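You operate a simulated robot arm through the tools that you are given. There is no shell and no other tool. Be economical: measure what you need, move in short steps, check, and stop when the job is done.

The job below is to be done with a simulated robot arm. You get a single attempt, and the scene is never put back.

JOB
Put the first bolt and the green cup in the tray marked oil.
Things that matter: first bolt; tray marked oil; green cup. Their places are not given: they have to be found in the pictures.

The check looks at the end state, three seconds after you hand in, the way a careful person would. Anything else that was tipped, shoved, dropped, spilled or broken makes it a failure.

ROBOT AND FRAMES
A 7-joint arm with a two-finger parallel gripper, fixed in place. Base frame: the origin is at the foot of the arm, x ahead of it, y to its left, z up; the work surface is at about z = 0. Readings come in m, degrees, newtons and seconds.
With the tool pointing down near the work surface it reaches from about 0.24 to 0.62 m from the base axis. Its first joint turns from -66.0 to 66.0 degrees. Payload 2.6 kg.
The TCP is the grasp point between the finger pads, 0.03 m short of the fingertips. In the tool frame z runs along the fingers and y along their closing line. The gripper opens to 0.094 m. The fingers are 0.028 m wide and 0.01 m thick; the gripper's body (0.05 by 0.096 m) begins 0.055 m behind the TCP.
Orientation is that of the tool frame in the base frame, as a unit quaternion [x, y, z, w]. With the fingers straight down and closing along the base's y, the tool's x points along the base's -x, its y along +y and its z along -z.

CONTROLS
- The arm moves only by the tool send_rows. Its argument "rows" is a list of rows, each an object (a shift or turn left out is 0, a gripper value left out holds the last) with "rot": the turn, a rotation vector about the tool's x, y, z in degrees, a list of three; "slide": the shift along the tool's x, y, z in m, a list of three; "hand": the finger opening in m, from 0 to 0.094. In form: [{"rot": [rx, ry, rz], "slide": [x, y, z], "hand": hand}, ...]. A call has 1 to 12 rows; each row shifts and turns the commanded pose from where the row before left it, along the tool's axes as they then stand. Each row takes 0.2 s and may step no farther than 0.05 m and 8.6 degrees from the row before; otherwise, or with a gripper value out of range, the whole call is refused. Where a pose cannot be reached the arm comes as near as it can. A force on the tool above 40 N (or 10 N above the force at the start of the call, whichever is more), or a blocked arm, ends the call early, and 0.2 s more pass. The fingers move at their own pace (about 0.072 m/s each) and stop on an object; they squeeze with about 30 N. The grip force told is the motor's: it shows also when the fingers shut on nothing. Time passes only in rows, and 0.2 s behind the last, so rows that do not move let the fingers close. It gives the time, the measured TCP pose, the force on the tool (base axes), the opening and the grip force at its end, in the units of the frame above (readings bear some noise), and new pictures: "pictures" is both (left out), scene, wrist or none.
- Cameras (640 x 400 px; columns grow to the right, rows downward): "scene" is fixed at [0.0484, 0.4526, 0.553]; the picture's right is [-0.58, -0.81, 0.00], its down [-0.53, 0.38, -0.76] and it looks along [0.62, -0.44, -0.65] (base axes); focal length 287 px, centre (320, 200). "wrist" rides on the gripper at [-0.037, 0, -0.058] in the tool frame; the picture's right is [0.00, -1.00, 0.00], its down [0.97, 0.00, -0.24] and it looks along [0.24, 0.00, 0.97] (tool axes); focal length 218 px, centre (320, 200).
- measure_at(camera, pixels): for up to 12 pixels [column, row] of the newest picture of that camera ("zoom" is the newest enlarged one), the place [x, y, z] in the base frame of the surface seen there, good to about 0.002 m. It takes no simulated time.
- inspect(camera, box): a new picture of the part [left, top, right, bottom] of that camera's present view, enlarged. It takes no simulated time.
- sign_off(): hands the job in; it is judged then, once.

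Work in short steps. Measure before you move; look again where a grasp or a placing could have gone wrong, and mend it. You have 60 turns and 120 pictures in all, those below and enlarged ones among them. Open the gripper and draw the arm clear of the work before you hand the job in, unless the task says otherwise; then end with one line.

The tools are called after "Request:" as a command line: name --argument value ..., lists and objects as JSON in quotes. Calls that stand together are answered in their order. send_rows: Moves the arm, as the interface text tells. Its arguments: {"type":"object","properties":{"rows":{"type":"array"},"pictures":{"type":"string","enum":["both","scene","wrist","none"]}},"required":["rows"]} The other tools are called the same way: measure_at (camera, pixels) gives the place of the surface under pixels of a picture; inspect (camera, box) takes an enlarged picture of a part of a camera's view; sign_off () hands the job in.

At the start:

```text
t: 0.0
position: [0.3249, -0.1279, 0.2987]
ee_rot: [0.0, 1.0, -0.001, 0.0]
wrist_force: [0.3, -0.1, 0.6]
grip_width: 0.0941
finger_force: 0.1
```

scene: 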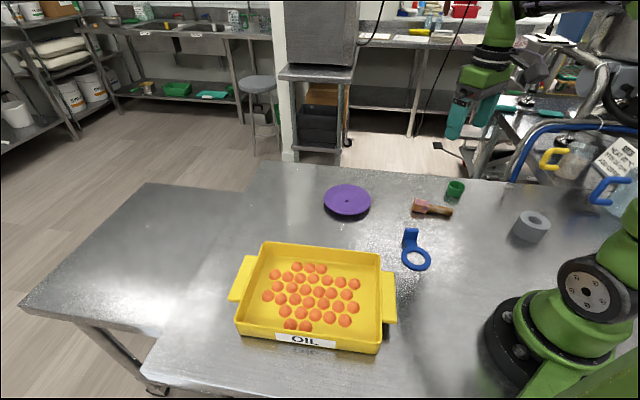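
wrist: 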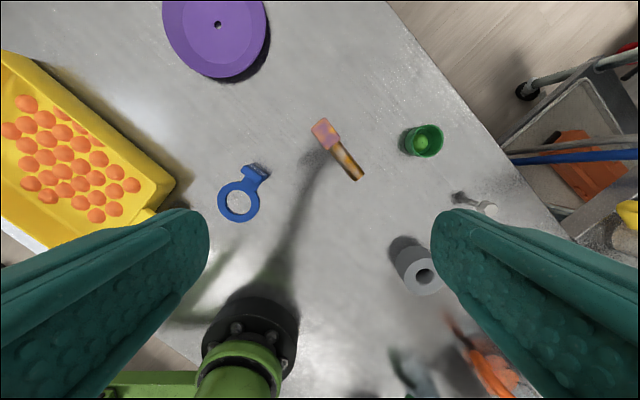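

The wrist view shows a green cup near (423,141) and a bolt near (475,203). I'll enlarge those areas.

Request:
inspect --camera "wrist" --box '[380, 100, 540, 300]'

Request:
inspect --camera "scene" --box '[380, 160, 580, 285]'

Request:
inspect --camera "scene" --box '[220, 230, 410, 360]'

Request:
measure_at --camera "wrist" --pixels '[[423, 141], [408, 141], [440, 141], [425, 126], [425, 157], [460, 200], [475, 203], [490, 208], [325, 132], [415, 270], [500, 160], [240, 205]]'

Request:
measure_at --camera "scene" --pixels '[[262, 243], [381, 252], [381, 350], [237, 332], [310, 300], [330, 270], [372, 300], [312, 320], [455, 190], [455, 182]]'

```text
2.00 times, centred on (460, 200) of wrist
```

zoom: 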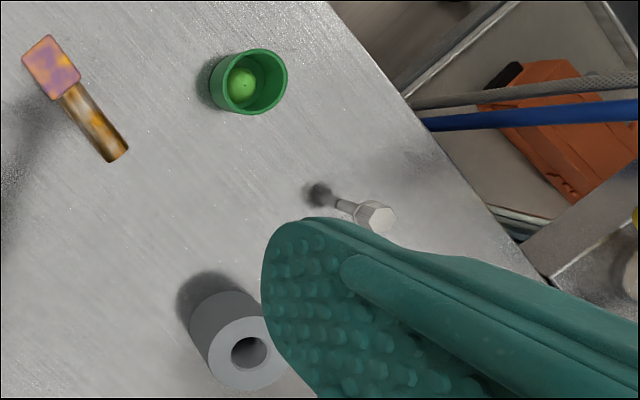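

```text
3.20 times, centred on (480, 222) of scene
```

zoom: 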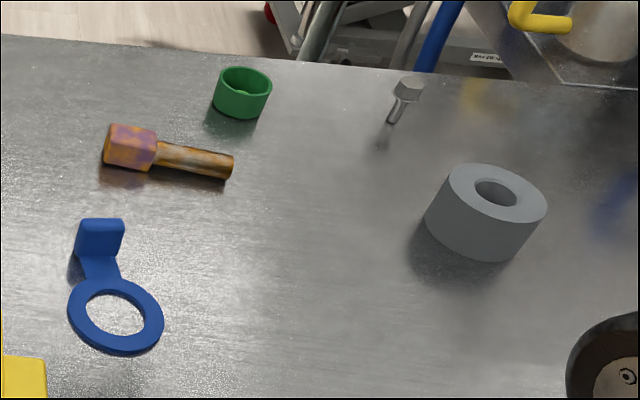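

```text
3.08 times, centred on (315, 295) of scene
```

zoom: 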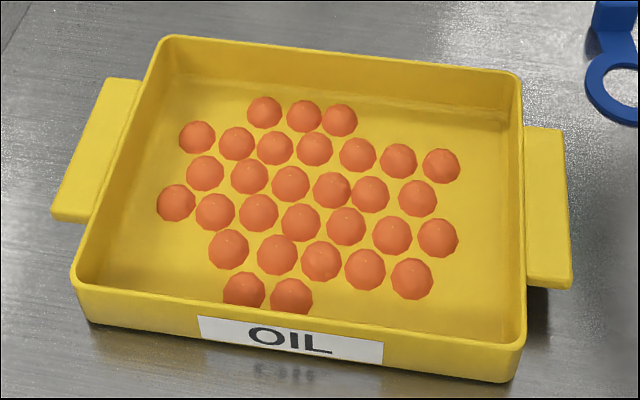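

```text
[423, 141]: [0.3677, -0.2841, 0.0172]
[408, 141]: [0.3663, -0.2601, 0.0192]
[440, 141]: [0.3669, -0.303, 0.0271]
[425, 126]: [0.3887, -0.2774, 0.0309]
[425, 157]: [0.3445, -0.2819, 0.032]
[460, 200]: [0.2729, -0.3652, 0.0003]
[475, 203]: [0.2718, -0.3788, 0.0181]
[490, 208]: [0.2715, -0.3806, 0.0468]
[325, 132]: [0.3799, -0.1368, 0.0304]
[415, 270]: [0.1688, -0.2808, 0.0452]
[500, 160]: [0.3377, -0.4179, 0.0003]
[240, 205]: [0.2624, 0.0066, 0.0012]
```

```text
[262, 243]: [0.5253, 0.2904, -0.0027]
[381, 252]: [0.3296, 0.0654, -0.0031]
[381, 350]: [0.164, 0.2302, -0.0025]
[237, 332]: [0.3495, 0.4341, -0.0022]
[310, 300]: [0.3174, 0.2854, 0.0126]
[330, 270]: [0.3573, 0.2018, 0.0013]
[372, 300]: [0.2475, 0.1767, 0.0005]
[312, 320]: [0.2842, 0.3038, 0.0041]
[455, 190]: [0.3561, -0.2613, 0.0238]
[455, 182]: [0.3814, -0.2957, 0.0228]
```

The zoom of the tray shows many balls on its floor, and the cup holds a green ball. I'll measure the tray's rim and its free floor.

Request:
measure_at --camera "zoom" --pixels '[[168, 39], [518, 76], [522, 345], [80, 284], [480, 130], [480, 200], [490, 290], [470, 320], [500, 115], [437, 238], [412, 278], [345, 70]]'

Request:
measure_at --camera "zoom" --pixels '[[440, 165], [440, 182], [170, 95], [150, 140], [200, 85], [130, 250], [180, 270], [345, 300], [400, 310], [420, 120], [197, 137], [175, 203]]'

Request:
inspect --camera "wrist" --box '[300, 110, 380, 190]'

```text
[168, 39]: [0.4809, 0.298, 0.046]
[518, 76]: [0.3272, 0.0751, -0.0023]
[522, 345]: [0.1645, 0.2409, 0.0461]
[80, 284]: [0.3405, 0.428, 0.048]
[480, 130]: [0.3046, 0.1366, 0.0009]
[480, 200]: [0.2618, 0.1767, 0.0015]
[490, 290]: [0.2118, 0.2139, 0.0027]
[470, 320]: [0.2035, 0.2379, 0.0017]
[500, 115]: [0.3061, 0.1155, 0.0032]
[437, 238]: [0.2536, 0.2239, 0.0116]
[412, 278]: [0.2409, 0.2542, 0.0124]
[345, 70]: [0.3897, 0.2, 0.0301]
```

```text
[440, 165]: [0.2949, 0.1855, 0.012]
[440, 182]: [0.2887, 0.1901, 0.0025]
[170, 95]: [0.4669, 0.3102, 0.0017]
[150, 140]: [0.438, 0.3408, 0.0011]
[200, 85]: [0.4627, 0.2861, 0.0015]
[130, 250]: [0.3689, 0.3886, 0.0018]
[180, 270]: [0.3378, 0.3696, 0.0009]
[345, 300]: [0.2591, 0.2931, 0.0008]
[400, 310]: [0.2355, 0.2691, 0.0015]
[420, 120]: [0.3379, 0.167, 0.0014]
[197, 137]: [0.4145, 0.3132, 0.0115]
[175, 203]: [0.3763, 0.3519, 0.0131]
```

```text
5.00 times, centred on (340, 150) of wrist
```

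zoom: 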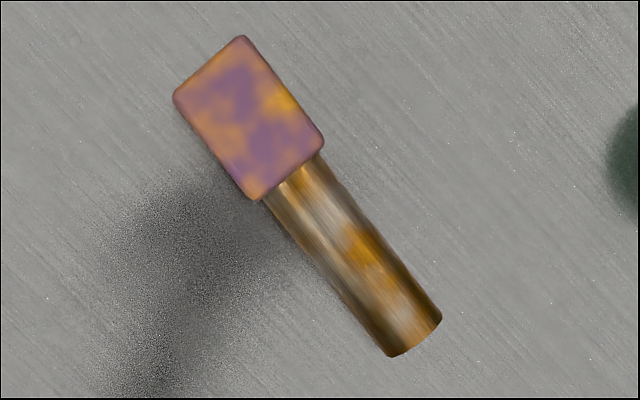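

The hex bolt stands head-up near (0.272, -0.375), with its head at z of about 0.047. I'll move to look at it from above.

Request:
send_rows --rows '[{"slide": [0.01, -0.042, 0.022]}, {"slide": [0.01, -0.042, 0.022]}, {"slide": [0.01, -0.042, 0.022]}, {"slide": [0.01, -0.042, 0.022]}, {"slide": [0.01, -0.042, 0.022]}, {}]' --pictures "both"

```text
t: 1.4
position: [0.2737, -0.3369, 0.1894]
ee_rot: [-0.001, 1.0, 0.0, 0.0]
wrist_force: [-0.4, -0.3, -0.7]
grip_width: 0.0939
finger_force: 0.0
```

scene: 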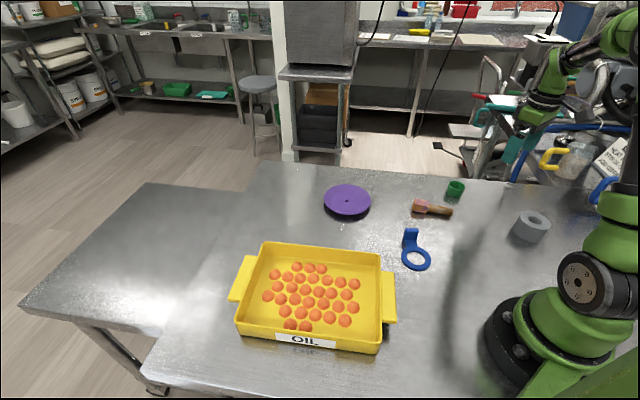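
wrist: 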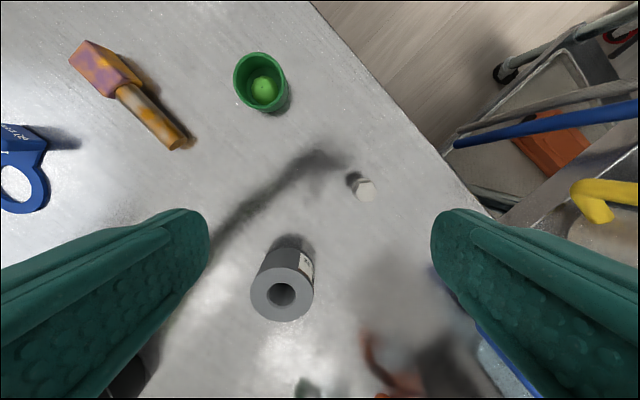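

The bolt's head is at (366,190), and the grey cylinder and blue bracket seem to carry labels. I'll inspect both and measure the bolt.

Request:
inspect --camera "wrist" --box '[240, 150, 400, 330]'

Request:
inspect --camera "wrist" --box '[0, 110, 80, 220]'

Request:
inspect --camera "wrist" --box '[335, 165, 385, 210]'

Request:
measure_at --camera "wrist" --pixels '[[366, 190], [358, 190], [373, 190], [366, 182], [366, 198], [352, 178], [260, 88], [260, 53], [262, 112], [235, 80], [286, 80]]'

```text
2.22 times, centred on (320, 240) of wrist
```

zoom: 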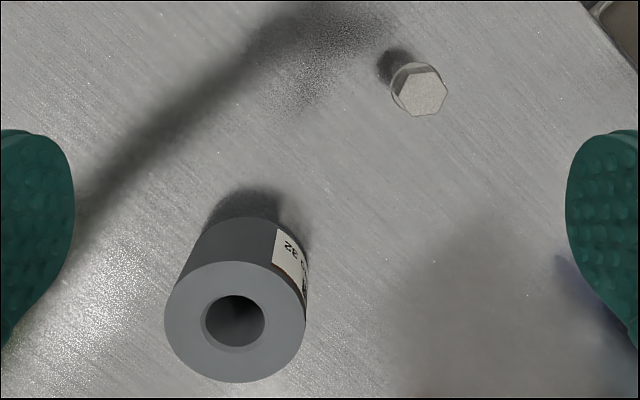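

```text
3.64 times, centred on (40, 165) of wrist
```

zoom: 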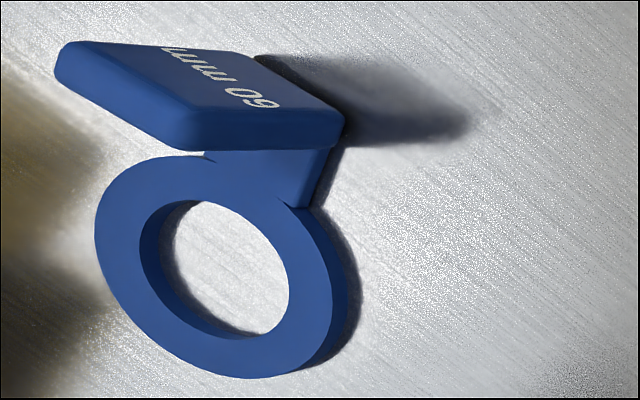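

```text
8.89 times, centred on (360, 188) of wrist
```

zoom: 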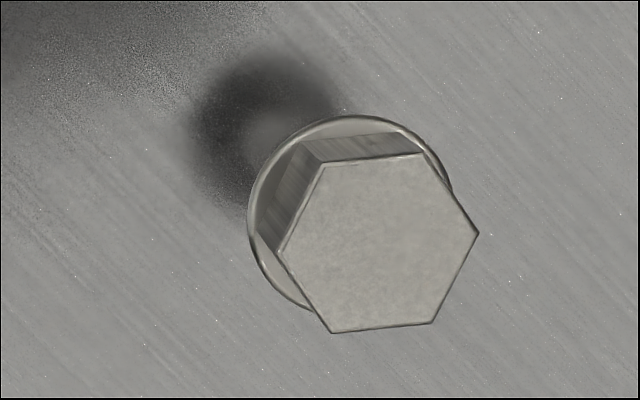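

```text
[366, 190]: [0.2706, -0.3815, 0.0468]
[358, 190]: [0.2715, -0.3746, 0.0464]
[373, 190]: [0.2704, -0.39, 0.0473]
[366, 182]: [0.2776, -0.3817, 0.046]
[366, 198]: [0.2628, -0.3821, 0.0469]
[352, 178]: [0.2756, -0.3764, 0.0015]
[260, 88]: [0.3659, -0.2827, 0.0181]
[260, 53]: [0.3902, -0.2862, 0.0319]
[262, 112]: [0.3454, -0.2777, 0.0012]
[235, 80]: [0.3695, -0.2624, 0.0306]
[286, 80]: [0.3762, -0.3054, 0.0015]
```

There is one hex bolt; its head centre is at (0.2705, -0.3825, 0.047), with flats about 23° clockwise of the closing line in the picture. I'll turn by that, hover over it and recheck.

Request:
send_rows --rows '[{"slide": [0.0032, -0.0456, 0], "hand": 0.05}, {"rot": [0, 0, 8]}, {"rot": [0, 0, 8]}, {"rot": [0, 0, 7.5]}, {"slide": [0, 0, 0.04]}, {"slide": [0, 0, 0.03]}, {}]' --pictures "wrist"

```text
t: 3.0
position: [0.2721, -0.3828, 0.1171]
ee_rot: [0.203, 0.979, 0.0, 0.0]
wrist_force: [1.1, -0.1, 0.1]
grip_width: 0.0499
finger_force: 0.1
```

wrist: 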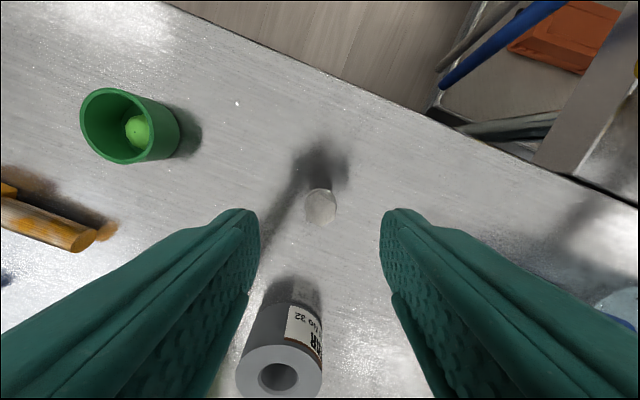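

The bolt head is at (320,206), centred between the fingers. I'll measure it and enlarge it.

Request:
inspect --camera "wrist" --box '[290, 180, 350, 230]'

Request:
measure_at --camera "wrist" --pixels '[[307, 206], [334, 206], [320, 206], [320, 194], [320, 219]]'

Request:
inspect --camera "scene" --box '[480, 165, 540, 205]'

```text
8.00 times, centred on (320, 205) of wrist
```

zoom: 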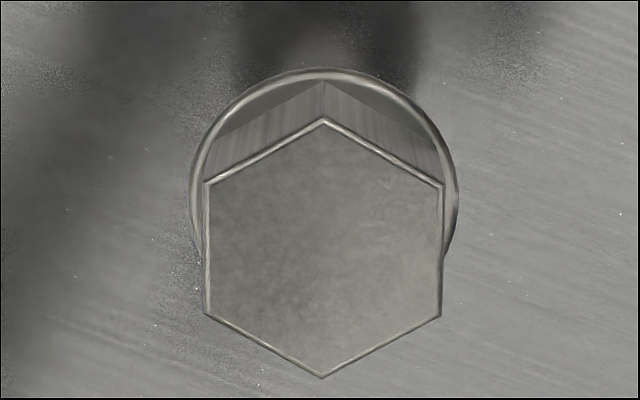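

```text
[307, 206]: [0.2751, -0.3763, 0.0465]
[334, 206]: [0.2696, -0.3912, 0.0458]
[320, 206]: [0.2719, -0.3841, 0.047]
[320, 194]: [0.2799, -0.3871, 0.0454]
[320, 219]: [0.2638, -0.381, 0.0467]
```

```text
10.00 times, centred on (510, 185) of scene
```

zoom: 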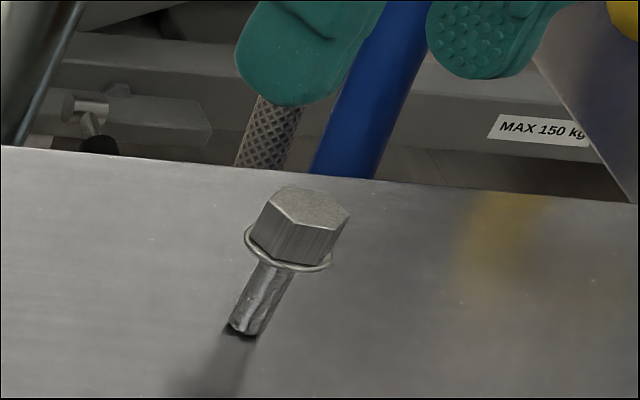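

The flats are now square to the fingers. The head is about 14 mm tall above a thin flange at roughly z 0.032. I'll lower the fingertips to about 0.036 and close.

Request:
send_rows --rows '[{"slide": [0, 0, 0.03]}, {"slide": [0, 0, 0.021]}, {}, {"hand": 0.03}, {"hand": 0.022}, {"hand": 0.008}, {}, {}]' --pictures "both"

```text
t: 4.8
position: [0.2714, -0.3821, 0.0683]
ee_rot: [0.204, 0.979, 0.001, 0.0]
wrist_force: [-0.2, 0.1, -0.1]
grip_width: 0.0179
finger_force: 30.1
```

scene: 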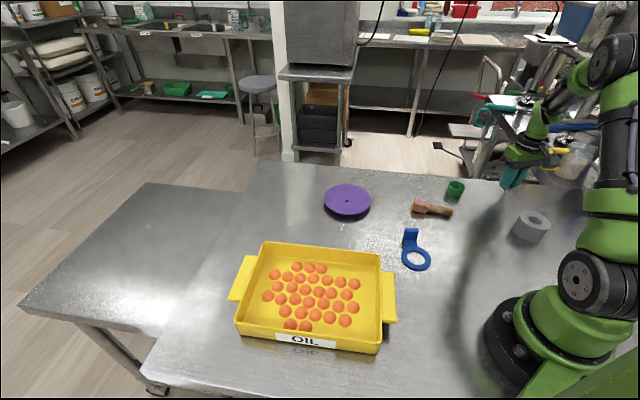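
wrist: 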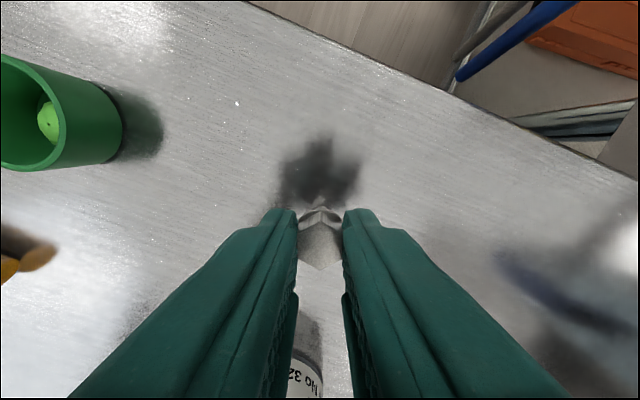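

The bolt is gripped (opening 0.0179, 30 N). I'll lift it, turn to line up with the tray, and carry it over high.

Request:
send_rows --rows '[{"slide": [0, 0, -0.02]}, {"slide": [0, 0, -0.045]}, {"slide": [0, 0, -0.045]}, {"slide": [0, 0, -0.045]}, {"slide": [0, 0, -0.03], "rot": [0, 0, 6.6]}, {"rot": [0, 0, 6.6]}, {"rot": [0, 0, 6.6]}, {}]' --pictures "wrist"

Request:
send_rows --rows '[{"slide": [0.0294, 0.0344, 0]}, {"slide": [0.0294, 0.0344, 0]}, {"slide": [0.0294, 0.0344, 0]}, {"slide": [0.0294, 0.0344, 0]}, {"slide": [0.0294, 0.0344, 0]}, {"slide": [0.0294, 0.0344, 0]}, {"slide": [0.0294, 0.0344, 0]}, {}]' --pictures "none"

Request:
send_rows --rows '[{"slide": [0.0294, 0.0344, 0]}, {"slide": [0.0294, 0.0344, 0]}, {"slide": [0.0294, 0.0344, 0]}, {"slide": [0.0294, 0.0344, 0]}, {"slide": [0.0294, 0.0344, 0]}, {"slide": [0.0294, 0.0344, 0]}, {"slide": [0.0294, 0.0344, 0]}, {}]' --pictures "both"

```text
t: 6.6
position: [0.2708, -0.3824, 0.2525]
ee_rot: [0.369, 0.929, 0.0, -0.001]
wrist_force: [-0.7, 0.2, -0.3]
grip_width: 0.0178
finger_force: 30.3
```

wrist: 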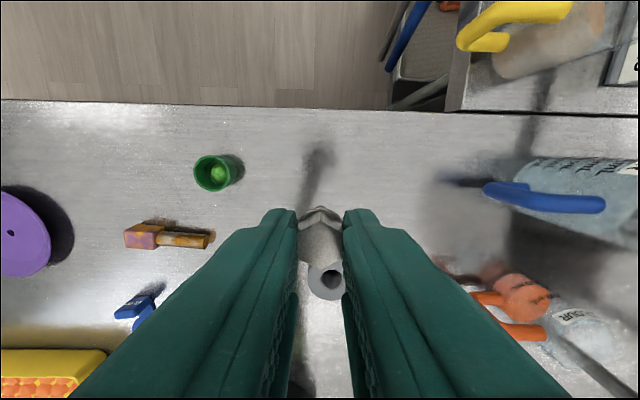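

```text
t: 8.4
position: [0.285, -0.0659, 0.253]
ee_rot: [0.369, 0.929, 0.0, 0.0]
wrist_force: [0.6, 0.6, -0.4]
grip_width: 0.0177
finger_force: 30.3
```

```text
t: 10.2
position: [0.3014, 0.2505, 0.2528]
ee_rot: [0.37, 0.929, 0.0, 0.0]
wrist_force: [-0.6, 0.5, -0.8]
grip_width: 0.0179
finger_force: 30.3
```

scene: 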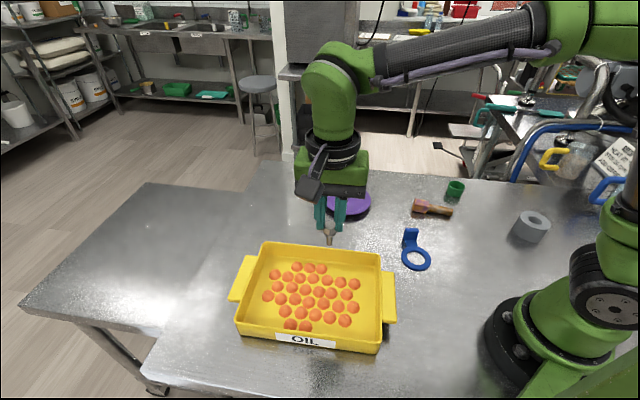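
wrist: 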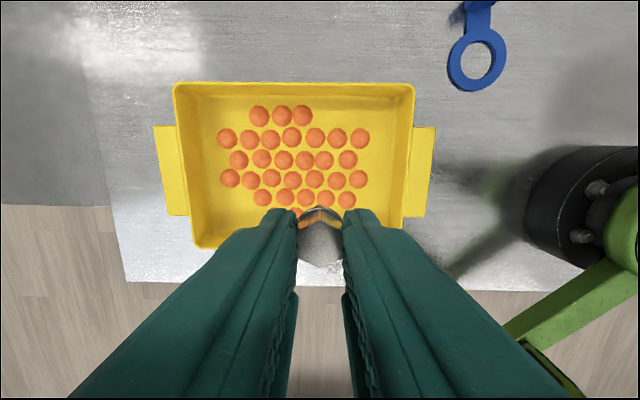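

This view shows the whole tray, with free floor at lower left around (220,215) and lower right around (382,205). I'll measure both.

Request:
measure_at --camera "wrist" --pixels '[[222, 215], [210, 215], [200, 215], [380, 195], [395, 195], [404, 195], [347, 199], [358, 179], [361, 138], [262, 198], [230, 178], [380, 110]]'

Request:
inspect --camera "wrist" --box '[160, 75, 440, 250]'

```text
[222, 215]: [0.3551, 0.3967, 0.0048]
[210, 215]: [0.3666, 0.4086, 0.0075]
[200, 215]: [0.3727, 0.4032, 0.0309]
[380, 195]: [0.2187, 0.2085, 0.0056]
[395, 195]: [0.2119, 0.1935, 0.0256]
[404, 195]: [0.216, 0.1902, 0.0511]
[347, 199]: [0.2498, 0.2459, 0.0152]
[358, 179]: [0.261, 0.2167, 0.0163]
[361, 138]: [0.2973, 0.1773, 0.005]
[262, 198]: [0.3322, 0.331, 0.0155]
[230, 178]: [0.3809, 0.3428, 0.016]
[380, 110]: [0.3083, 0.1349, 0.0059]
```

```text
2.29 times, centred on (300, 162) of wrist
```

zoom: 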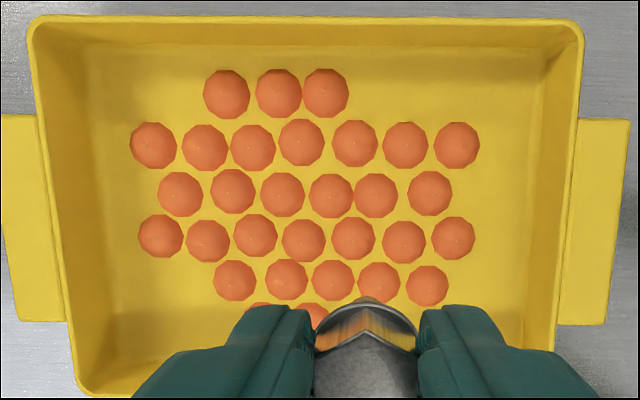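

I'll stand the bolt in the lower-left free area at base (0.343, 0.378), which is about 4.8 cm from the nearest orange pieces. I'll move over it and go partway down.

Request:
send_rows --rows '[{"slide": [0.0192, 0.0404, 0]}, {"slide": [0.0192, 0.0404, 0]}, {"slide": [0.0192, 0.0404, 0]}, {"slide": [0, 0, 0.04]}, {"slide": [0, 0, 0.04]}, {"slide": [0, 0, 0.04]}, {}]' --pictures "both"

```text
t: 11.8
position: [0.3423, 0.3766, 0.1321]
ee_rot: [0.369, 0.929, 0.0, 0.0]
wrist_force: [0.4, -0.6, 0.4]
grip_width: 0.0179
finger_force: 30.1
```

scene: 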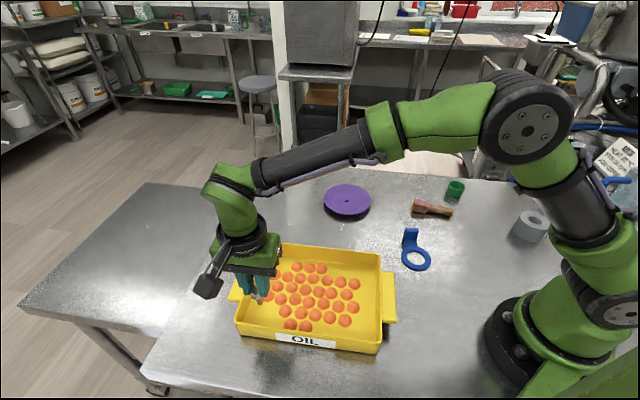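
wrist: 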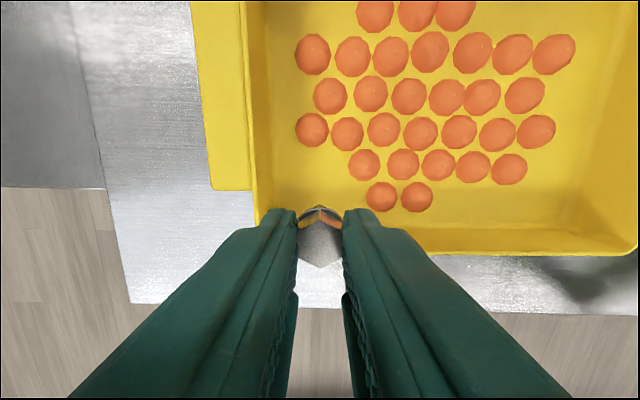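

I'll enlarge the scene view to check where the bolt is relative to the near and left walls, and measure the walls.

Request:
inspect --camera "scene" --box '[220, 240, 340, 350]'

Request:
measure_at --camera "wrist" --pixels '[[265, 180], [250, 180], [256, 180], [380, 195], [416, 196], [430, 230], [450, 240], [480, 252], [500, 235], [300, 190], [365, 165], [347, 133]]'

```text
3.64 times, centred on (280, 295) of scene
```

zoom: 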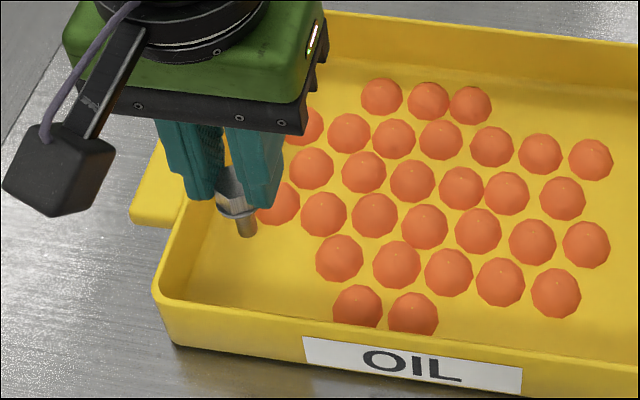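

```text
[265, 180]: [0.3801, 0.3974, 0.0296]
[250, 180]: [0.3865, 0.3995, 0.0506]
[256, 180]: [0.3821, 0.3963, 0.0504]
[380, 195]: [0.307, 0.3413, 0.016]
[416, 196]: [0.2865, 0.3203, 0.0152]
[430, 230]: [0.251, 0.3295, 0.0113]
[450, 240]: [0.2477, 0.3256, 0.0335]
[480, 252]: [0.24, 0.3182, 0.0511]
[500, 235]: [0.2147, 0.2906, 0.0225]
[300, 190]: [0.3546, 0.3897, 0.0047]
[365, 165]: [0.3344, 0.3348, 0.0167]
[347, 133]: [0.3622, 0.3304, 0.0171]
```

The bolt is 34 mm from the near wall, 41 mm from the left wall and 50 mm from the nearest piece. I'll lower it in small final steps.

Request:
send_rows --rows '[{"slide": [0, 0, 0.03]}, {"slide": [0, 0, 0.02]}, {"slide": [0, 0, 0.004]}, {}, {"slide": [0, 0, 0.002]}, {}, {"slide": [0, 0, 0.001]}, {}]' --pictures "scene"

Request:
inspect --camera "scene" --box '[230, 250, 300, 315]'

```text
t: 13.6
position: [0.3426, 0.3767, 0.0757]
ee_rot: [0.369, 0.929, 0.0, 0.0]
wrist_force: [0.1, 0.2, 0.0]
grip_width: 0.0176
finger_force: 29.6
```

scene: 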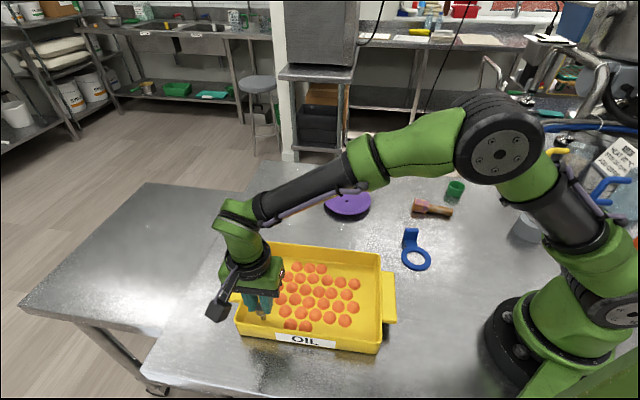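

```text
6.15 times, centred on (265, 282) of scene
```

zoom: 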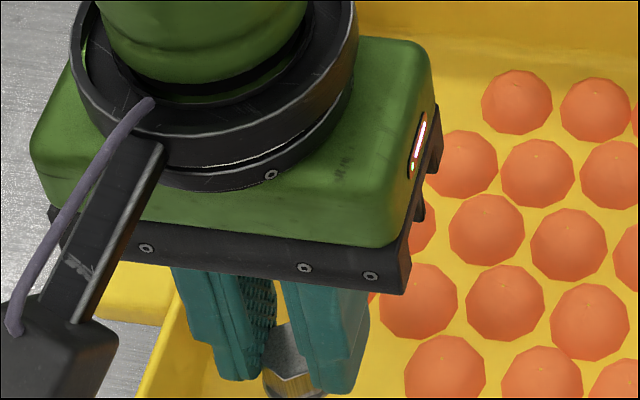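

Still no contact (force about 0), so I'll creep down in 1 mm steps to feel the floor.

Request:
send_rows --rows '[{"slide": [0, 0, 0.001]}, {}, {"slide": [0, 0, 0.001]}, {}]' --pictures "none"

Request:
send_rows --rows '[{"slide": [0, 0, 0.001]}, {}]' --pictures "none"

```text
t: 14.6
position: [0.3429, 0.3768, 0.0734]
ee_rot: [0.369, 0.929, 0.0, 0.0]
wrist_force: [0.4, -0.3, -0.4]
grip_width: 0.0177
finger_force: 29.8
```

```text
t: 15.2
position: [0.3417, 0.3785, 0.0734]
ee_rot: [0.369, 0.929, 0.001, 0.0]
wrist_force: [-0.9, 0.8, -0.7]
grip_width: 0.0176
finger_force: 29.8
```

Request:
send_rows --rows '[{"slide": [0, 0, 0.001]}, {}]' --pictures "none"

Request:
inspect --camera "scene" --box '[240, 285, 290, 330]'

```text
t: 15.8
position: [0.3431, 0.3778, 0.0718]
ee_rot: [0.37, 0.929, 0.001, 0.0]
wrist_force: [0.3, -0.5, 0.4]
grip_width: 0.0178
finger_force: 29.9
```

```text
8.89 times, centred on (265, 308) of scene
```

zoom: 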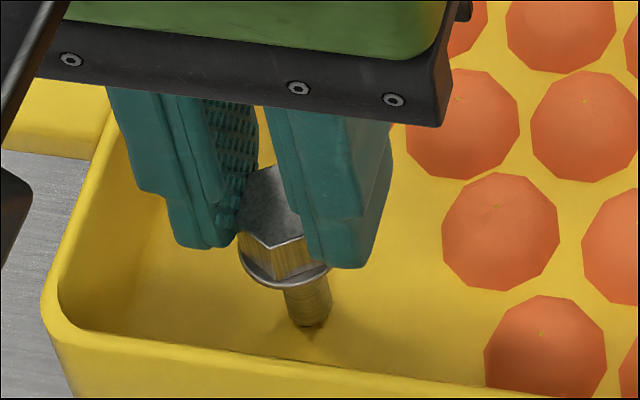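

The shank tip is nearly touching its shadow, so I'll keep going down 1 mm at a time.

Request:
send_rows --rows '[{"slide": [0, 0, 0.001]}, {}]' --pictures "none"

Request:
send_rows --rows '[{"slide": [0, 0, 0.001]}, {}]' --pictures "none"

```text
t: 16.4
position: [0.3424, 0.3784, 0.0713]
ee_rot: [0.369, 0.929, 0.001, 0.001]
wrist_force: [-1.3, -2.4, 11.9]
grip_width: 0.0178
finger_force: 29.9
```

```text
t: 17.0
position: [0.3431, 0.3786, 0.0717]
ee_rot: [0.369, 0.929, 0.002, 0.001]
wrist_force: [-1.4, -2.4, 21.5]
grip_width: 0.0176
finger_force: 30.6
```

The bolt is on the floor (21 N). I'll ease back up to release the pressure, then open slowly.

Request:
send_rows --rows '[{"slide": [0, 0, -0.0018]}, {}, {"hand": 0.02}, {"hand": 0.024}, {"hand": 0.032}, {}, {}]' --pictures "both"

Request:
inspect --camera "scene" --box '[240, 285, 290, 330]'

```text
t: 18.6
position: [0.3432, 0.3777, 0.0723]
ee_rot: [0.369, 0.93, 0.001, 0.001]
wrist_force: [0.1, -0.2, 0.5]
grip_width: 0.032
finger_force: 0.0
```

scene: 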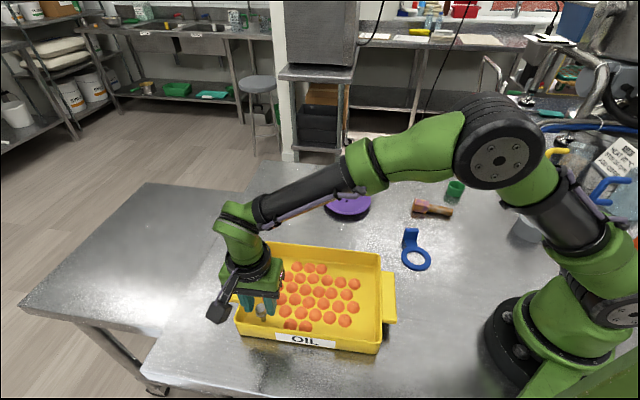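
wrist: 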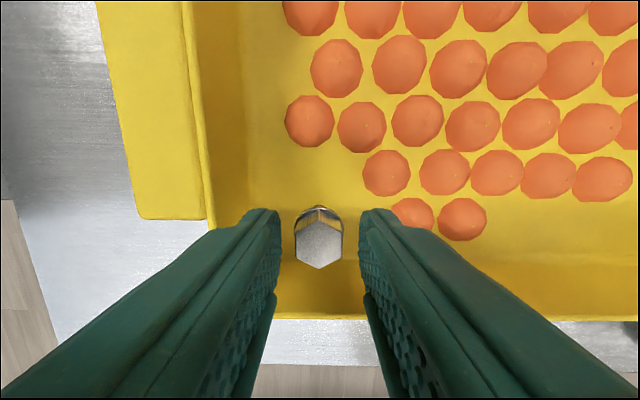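

```text
8.89 times, centred on (265, 308) of scene
```

zoom: 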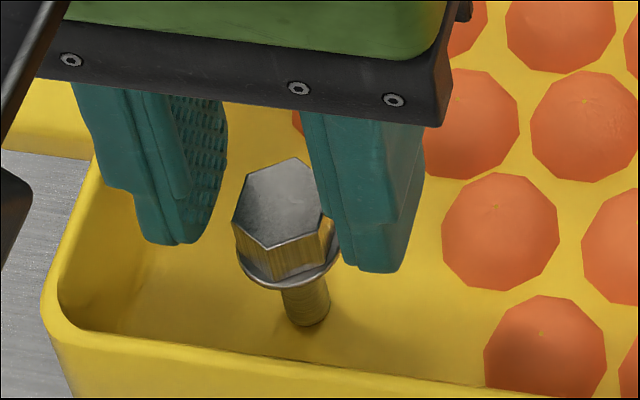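

The bolt stands freely and is released. I'll rise, turn square again, and head back toward the cup.

Request:
send_rows --rows '[{"slide": [0, 0, -0.02]}, {"slide": [0, 0, -0.045]}, {"slide": [0, 0, -0.045]}, {"slide": [0, 0, -0.045]}, {"slide": [0, 0, -0.025], "rot": [0, 0, -8.5]}, {"rot": [0, 0, -8.5]}, {"rot": [0, 0, -8.5], "hand": 0.094}, {"rot": [0, 0, -8.5]}, {"rot": [0, 0, -8.5]}, {"slide": [0, -0.045, 0]}, {"slide": [0, -0.045, 0]}, {"slide": [0, -0.045, 0]}]' --pictures "scene"

Request:
send_rows --rows '[{"slide": [0, -0.047, 0]}, {"slide": [0, -0.047, 0]}, {"slide": [0, -0.047, 0]}, {"slide": [0, -0.047, 0]}, {"slide": [0, -0.047, 0]}, {"slide": [0, -0.047, 0]}, {"slide": [0, -0.047, 0]}, {"slide": [0, -0.047, 0]}, {"slide": [0, -0.047, 0]}, {"slide": [0, -0.047, 0.02]}, {"slide": [0, 0, 0.04]}, {}]' --pictures "both"

```text
t: 21.2
position: [0.342, 0.2426, 0.2521]
ee_rot: [0.006, 1.0, -0.001, 0.0]
wrist_force: [-0.6, -1.0, -0.1]
grip_width: 0.0941
finger_force: 0.1
```

scene: 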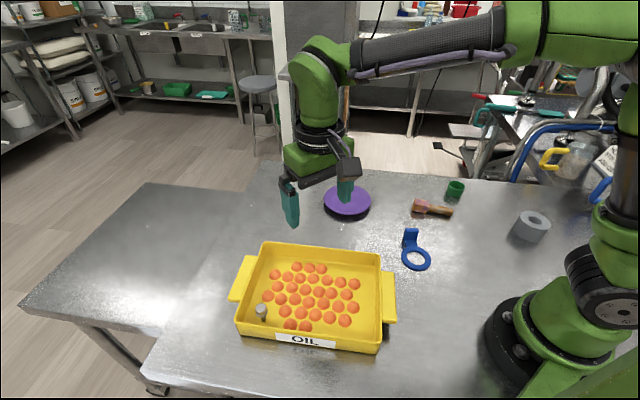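

```text
refused: row 10 steps farther than a row can; nothing moved
```

The bolt is still standing in the tray at (262,310). The second call was refused because one step was too large, so I'll resend it with smaller steps.

Request:
send_rows --rows '[{"slide": [-0.002, -0.048, 0]}, {"slide": [-0.002, -0.048, 0]}, {"slide": [-0.002, -0.048, 0]}, {"slide": [-0.002, -0.048, 0]}, {"slide": [-0.002, -0.048, 0]}, {"slide": [-0.002, -0.048, 0]}, {"slide": [-0.002, -0.048, 0]}, {"slide": [-0.002, -0.048, 0]}, {"slide": [-0.002, -0.048, 0]}, {"slide": [0, -0.04, 0.02]}, {"slide": [0, -0.04, 0.02]}, {}]' --pictures "wrist"

```text
t: 23.8
position: [0.3519, -0.2689, 0.2122]
ee_rot: [0.007, 1.0, -0.001, 0.0]
wrist_force: [-0.1, -0.3, 0.4]
grip_width: 0.0942
finger_force: 0.1
```

wrist: 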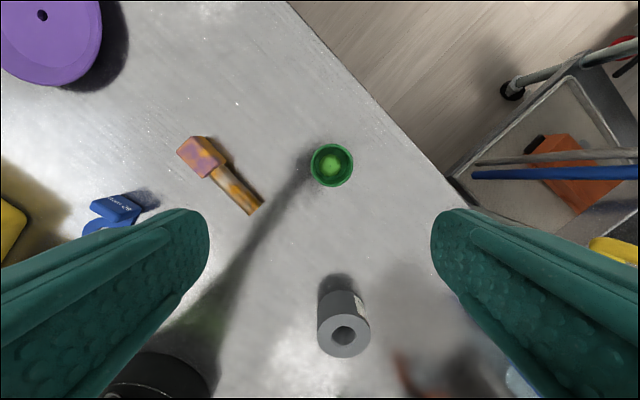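

The cup is at (332,165) and the mallet's shaft end is at (255,208). I'll measure the rim and nearby points.

Request:
inspect --camera "wrist" --box '[292, 135, 372, 195]'

Request:
measure_at --camera "wrist" --pixels '[[312, 165], [352, 165], [332, 145], [332, 186], [332, 164], [345, 175], [318, 155], [262, 205], [245, 205], [225, 165]]'

```text
6.67 times, centred on (332, 165) of wrist
```

zoom: 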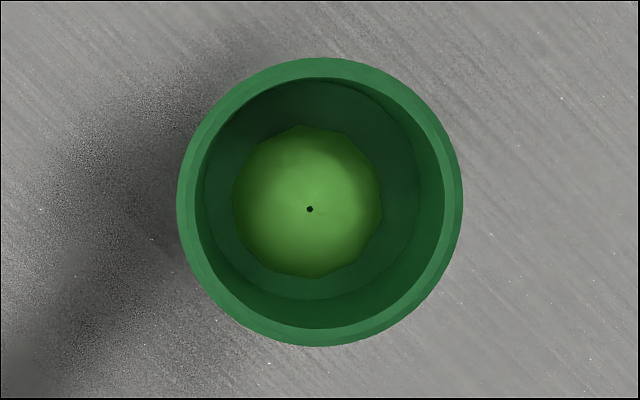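

```text
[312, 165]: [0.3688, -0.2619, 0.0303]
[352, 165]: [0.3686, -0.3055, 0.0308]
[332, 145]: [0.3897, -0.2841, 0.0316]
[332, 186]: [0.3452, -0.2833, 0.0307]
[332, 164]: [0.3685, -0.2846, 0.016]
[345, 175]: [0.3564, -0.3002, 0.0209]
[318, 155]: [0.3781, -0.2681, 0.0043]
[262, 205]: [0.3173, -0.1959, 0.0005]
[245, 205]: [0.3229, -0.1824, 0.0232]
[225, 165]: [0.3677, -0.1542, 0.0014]
```

The cup is centred at (0.3675, -0.2838), 45 mm across and 31 mm tall, and the mallet is well clear. I'll centre over it, turn about -47.5° to suit the tray spot, and lower partway.

Request:
send_rows --rows '[{"slide": [-0.0156, -0.0149, 0]}, {"rot": [0, 0, -7.92]}, {"rot": [0, 0, -7.92]}, {"rot": [0, 0, -7.92]}, {"rot": [0, 0, -7.92]}, {"rot": [0, 0, -7.92]}, {"rot": [0, 0, -7.92]}, {"slide": [0, 0, 0.045]}, {"slide": [0, 0, 0.045]}, {}]' --pictures "wrist"

```text
t: 26.0
position: [0.3675, -0.2862, 0.1221]
ee_rot: [-0.397, 0.918, 0.001, 0.001]
wrist_force: [-0.7, -0.2, 0.0]
grip_width: 0.0942
finger_force: 0.2
```

wrist: 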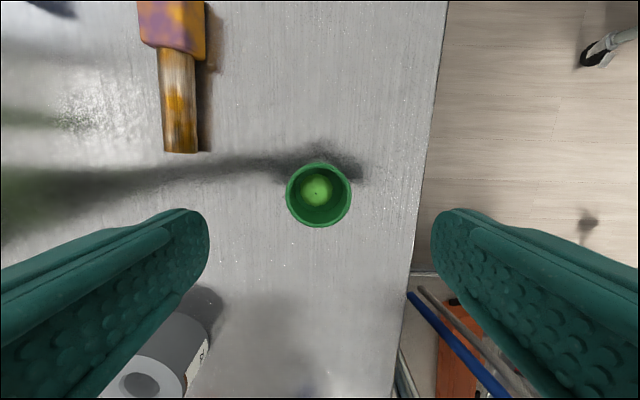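

I'll confirm the centring with the rim points.

Request:
measure_at --camera "wrist" --pixels '[[288, 195], [350, 195], [319, 165], [319, 225]]'

```text
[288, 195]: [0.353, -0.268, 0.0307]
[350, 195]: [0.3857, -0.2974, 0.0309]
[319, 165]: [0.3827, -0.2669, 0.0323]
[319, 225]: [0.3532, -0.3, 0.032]
```

It is centred to within about 1 mm. I'll lower so the fingertips are at about z 0.015, then close gently.

Request:
send_rows --rows '[{"slide": [-0.0013, 0, 0.03], "hand": 0.075}, {"slide": [0, 0, 0.03]}, {"slide": [0, 0, 0.016]}, {}, {"hand": 0.06}, {"hand": 0.052}, {"hand": 0.047}, {"hand": 0.044}, {"hand": 0.04}, {}, {}]' --pictures "both"

```text
t: 28.4
position: [0.3667, -0.2838, 0.0458]
ee_rot: [-0.396, 0.918, 0.0, 0.0]
wrist_force: [0.4, 0.0, -0.1]
grip_width: 0.0447
finger_force: 29.9
```

scene: 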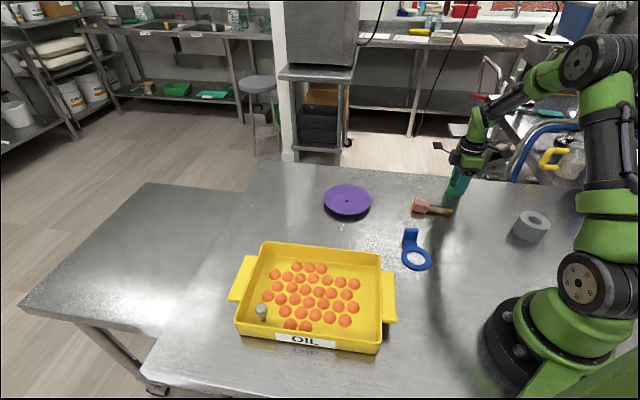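
wrist: 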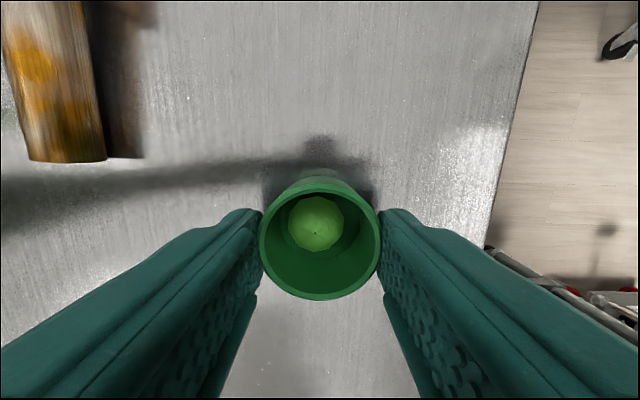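

The cup is gripped (opening 0.0447, 30 N) and its ball is inside. I'll lift smoothly and check.

Request:
send_rows --rows '[{"slide": [0, 0, -0.01]}, {"slide": [0, 0, -0.02]}, {"slide": [0, 0, -0.03]}, {"slide": [0, 0, -0.03]}, {"slide": [0, 0, -0.03]}, {"slide": [0, 0, -0.02]}, {"slide": [0, 0, -0.01]}, {}]' --pictures "wrist"

```text
t: 30.2
position: [0.3668, -0.2836, 0.1955]
ee_rot: [-0.396, 0.918, 0.0, 0.0]
wrist_force: [0.9, -0.5, -0.3]
grip_width: 0.0445
finger_force: 30.0
```

wrist: 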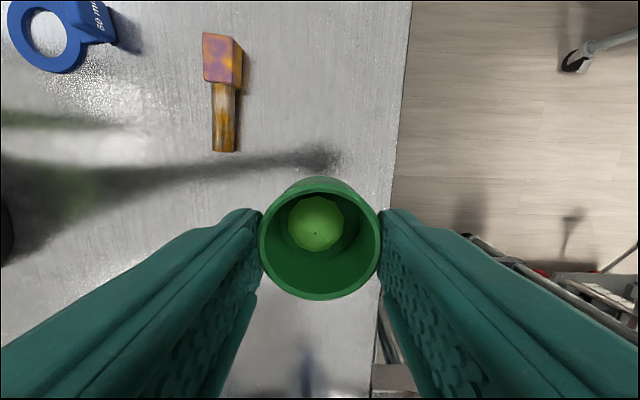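

The cup is secure and level. I'll carry it toward the tray smoothly.

Request:
send_rows --rows '[{"slide": [-0.0075, 0.013, 0]}, {"slide": [-0.0135, 0.0233, 0]}, {"slide": [-0.0193, 0.0332, 0]}, {"slide": [-0.0193, 0.0332, 0]}, {"slide": [-0.0193, 0.0332, 0]}, {"slide": [-0.0193, 0.0332, 0]}, {"slide": [-0.0193, 0.0332, 0]}, {"slide": [-0.0193, 0.0332, 0]}, {"slide": [-0.0193, 0.0332, 0]}, {"slide": [-0.0135, 0.0233, 0]}, {"slide": [-0.0075, 0.013, 0]}, {}]' --pictures "none"

Request:
send_rows --rows '[{"slide": [-0.0075, 0.013, 0]}, {"slide": [-0.0135, 0.0233, 0]}, {"slide": [-0.0193, 0.0332, 0]}, {"slide": [-0.0193, 0.0332, 0]}, {"slide": [-0.0153, 0.0265, 0]}, {"slide": [-0.0105, 0.0182, 0]}, {"slide": [-0.0055, 0.0095, 0]}, {}]' --pictures "both"

```text
t: 32.8
position: [0.2681, 0.0546, 0.1943]
ee_rot: [-0.397, 0.918, 0.0, 0.0]
wrist_force: [0.0, 0.7, -0.2]
grip_width: 0.0446
finger_force: 29.7
```

```text
t: 34.6
position: [0.215, 0.2294, 0.1957]
ee_rot: [-0.397, 0.918, 0.0, 0.0]
wrist_force: [1.1, -0.2, -0.1]
grip_width: 0.0447
finger_force: 29.7
```

scene: 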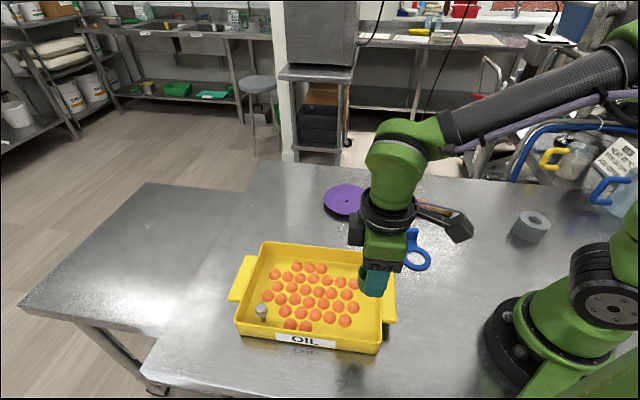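
wrist: 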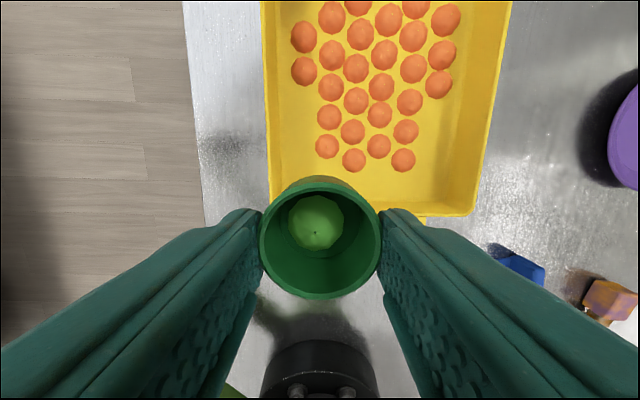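

The tray's end is in view. I'll measure the nearest pieces at (327,147), (354,161) and (403,161), and the walls.

Request:
measure_at --camera "wrist" --pixels '[[327, 147], [354, 161], [403, 161], [270, 170], [274, 170], [279, 170], [284, 170], [430, 213], [430, 208], [430, 203], [430, 190], [300, 180]]'

Request:
inspect --camera "wrist" --box '[240, 120, 480, 270]'

```text
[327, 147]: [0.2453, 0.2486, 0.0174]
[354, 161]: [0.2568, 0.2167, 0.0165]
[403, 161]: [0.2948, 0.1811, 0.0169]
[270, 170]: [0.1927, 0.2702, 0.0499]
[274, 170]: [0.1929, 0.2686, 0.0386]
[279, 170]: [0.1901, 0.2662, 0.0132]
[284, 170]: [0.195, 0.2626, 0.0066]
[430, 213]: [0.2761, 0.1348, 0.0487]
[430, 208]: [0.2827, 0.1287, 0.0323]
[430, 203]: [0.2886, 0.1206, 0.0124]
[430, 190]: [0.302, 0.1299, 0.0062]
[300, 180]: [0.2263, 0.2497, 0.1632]
```

```text
2.67 times, centred on (360, 195) of wrist
```

zoom: 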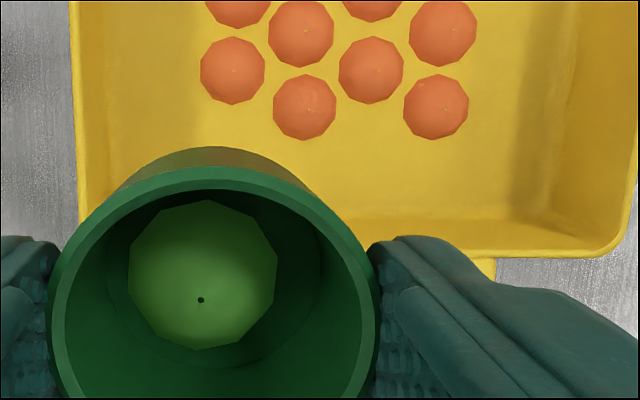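

I worked out the spot in tray axes. A 5 mm shift along the tool's y leaves about 3 mm or more to the walls and orange pieces. I'll shift and lower to just above the rim.

Request:
send_rows --rows '[{"slide": [0.001, 0.0053, 0]}, {"slide": [0, 0, 0.02]}, {"slide": [0, 0, 0.04]}, {"slide": [0, 0, 0.03]}, {"slide": [0, 0, 0.01]}, {}]' --pictures "both"

Request:
inspect --camera "wrist" --box '[200, 100, 480, 310]'

Request:
inspect --camera "scene" --box '[320, 250, 410, 355]'

```text
t: 36.0
position: [0.2091, 0.2314, 0.0951]
ee_rot: [-0.397, 0.918, -0.001, 0.0]
wrist_force: [0.5, -0.2, -0.8]
grip_width: 0.0447
finger_force: 29.9
```

scene: 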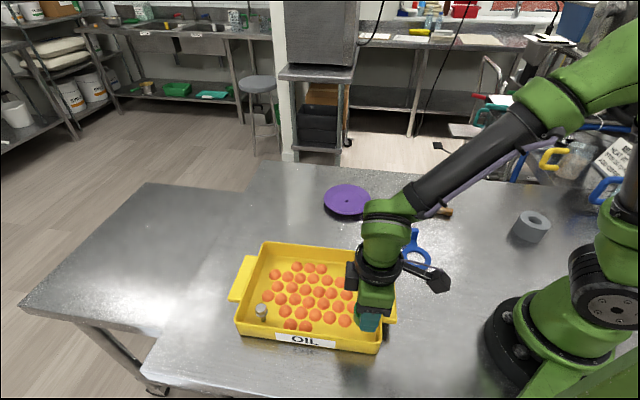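
wrist: 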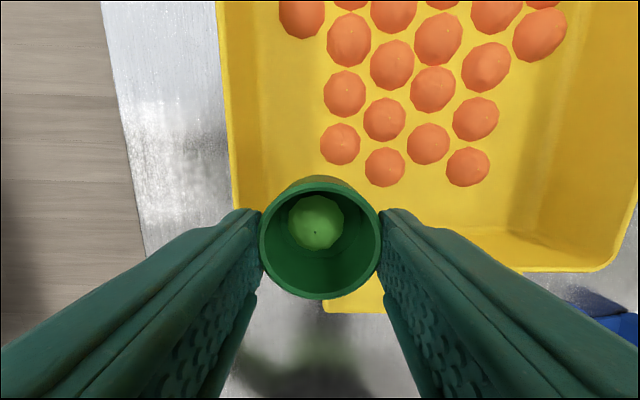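

```text
1.90 times, centred on (340, 205) of wrist
```

zoom: 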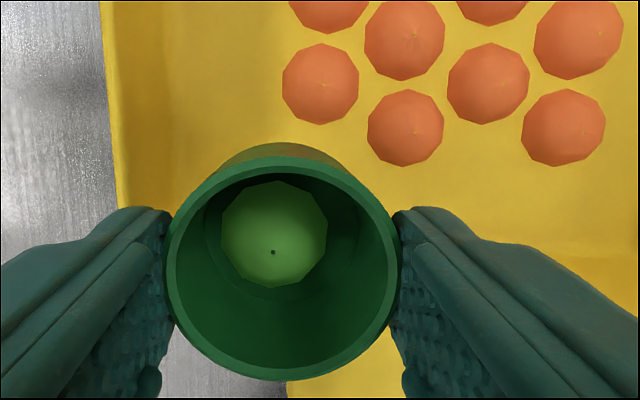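

```text
3.81 times, centred on (365, 302) of scene
```

zoom: 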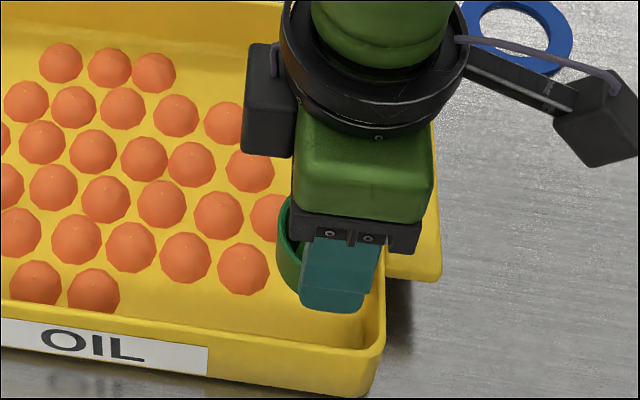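

I'll recheck the walls and pieces from this nearer view before going in.

Request:
measure_at --camera "wrist" --pixels '[[340, 143], [385, 167], [468, 167], [234, 180], [240, 180], [245, 180], [450, 262], [450, 250], [450, 240], [330, 305], [268, 245], [372, 245]]'

```text
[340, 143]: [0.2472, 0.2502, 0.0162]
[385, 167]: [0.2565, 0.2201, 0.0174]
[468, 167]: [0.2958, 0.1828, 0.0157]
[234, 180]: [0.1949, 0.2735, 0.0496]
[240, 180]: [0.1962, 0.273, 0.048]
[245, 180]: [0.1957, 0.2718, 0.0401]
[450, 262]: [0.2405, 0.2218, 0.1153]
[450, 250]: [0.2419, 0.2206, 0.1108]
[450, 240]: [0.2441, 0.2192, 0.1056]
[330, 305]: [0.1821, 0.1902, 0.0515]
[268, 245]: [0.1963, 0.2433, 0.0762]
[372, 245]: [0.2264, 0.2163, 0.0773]
```

The cup is centred with good margins: about 5 mm to the nearest piece, 2–3 mm to the end wall, and the finger is clear of the near wall. I'll lower it, taking small final steps.

Request:
send_rows --rows '[{"slide": [-0.001, 0, 0.015]}, {"slide": [0, 0, 0.015]}, {"slide": [0, 0, 0.008]}, {}, {"slide": [0, 0, 0.002]}, {}]' --pictures "none"

Request:
send_rows --rows '[{"slide": [0, 0, 0.0015]}, {}]' --pictures "wrist"

```text
t: 37.4
position: [0.2116, 0.232, 0.0553]
ee_rot: [-0.396, 0.918, -0.001, 0.0]
wrist_force: [0.0, 0.7, 0.4]
grip_width: 0.0448
finger_force: 29.3
```

```text
t: 38.0
position: [0.2108, 0.2314, 0.0541]
ee_rot: [-0.397, 0.918, 0.0, 0.0]
wrist_force: [-0.1, -1.1, 0.2]
grip_width: 0.0447
finger_force: 30.0
```

wrist: 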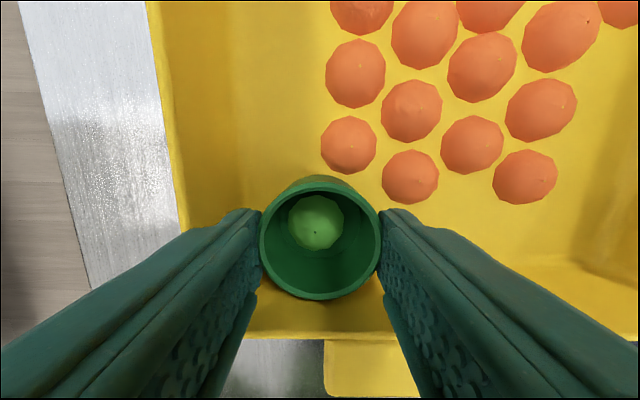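

The cup is clear of everything. I'll keep lowering 1 mm at a time until it touches.

Request:
send_rows --rows '[{"slide": [0, 0, 0.0015]}, {}]' --pictures "none"

Request:
send_rows --rows '[{"slide": [0, 0, 0.001]}, {}]' --pictures "none"

Request:
send_rows --rows '[{"slide": [0, 0, 0.001]}, {}]' --pictures "none"

```text
t: 38.6
position: [0.2116, 0.2318, 0.0526]
ee_rot: [-0.396, 0.918, 0.0, 0.0]
wrist_force: [0.2, 0.5, -0.6]
grip_width: 0.0447
finger_force: 30.3
```

```text
t: 39.2
position: [0.212, 0.2309, 0.0518]
ee_rot: [-0.396, 0.918, 0.001, 0.001]
wrist_force: [-0.6, 1.2, -0.7]
grip_width: 0.0448
finger_force: 29.5
```

```text
t: 39.8
position: [0.2109, 0.2317, 0.0518]
ee_rot: [-0.397, 0.918, 0.0, -0.001]
wrist_force: [-0.7, 0.3, -0.4]
grip_width: 0.0447
finger_force: 30.1
```

Request:
send_rows --rows '[{"slide": [0, 0, 0.001]}, {}]' --pictures "none"

Request:
send_rows --rows '[{"slide": [0, 0, 0.001]}, {}]' --pictures "none"

```text
t: 40.4
position: [0.2122, 0.2317, 0.0492]
ee_rot: [-0.396, 0.918, 0.0, 0.0]
wrist_force: [-0.4, -1.7, 1.4]
grip_width: 0.0446
finger_force: 29.9
```

```text
t: 41.0
position: [0.2124, 0.2321, 0.0497]
ee_rot: [-0.396, 0.918, 0.0, 0.001]
wrist_force: [-3.3, -3.5, 21.1]
grip_width: 0.0448
finger_force: 30.0
```

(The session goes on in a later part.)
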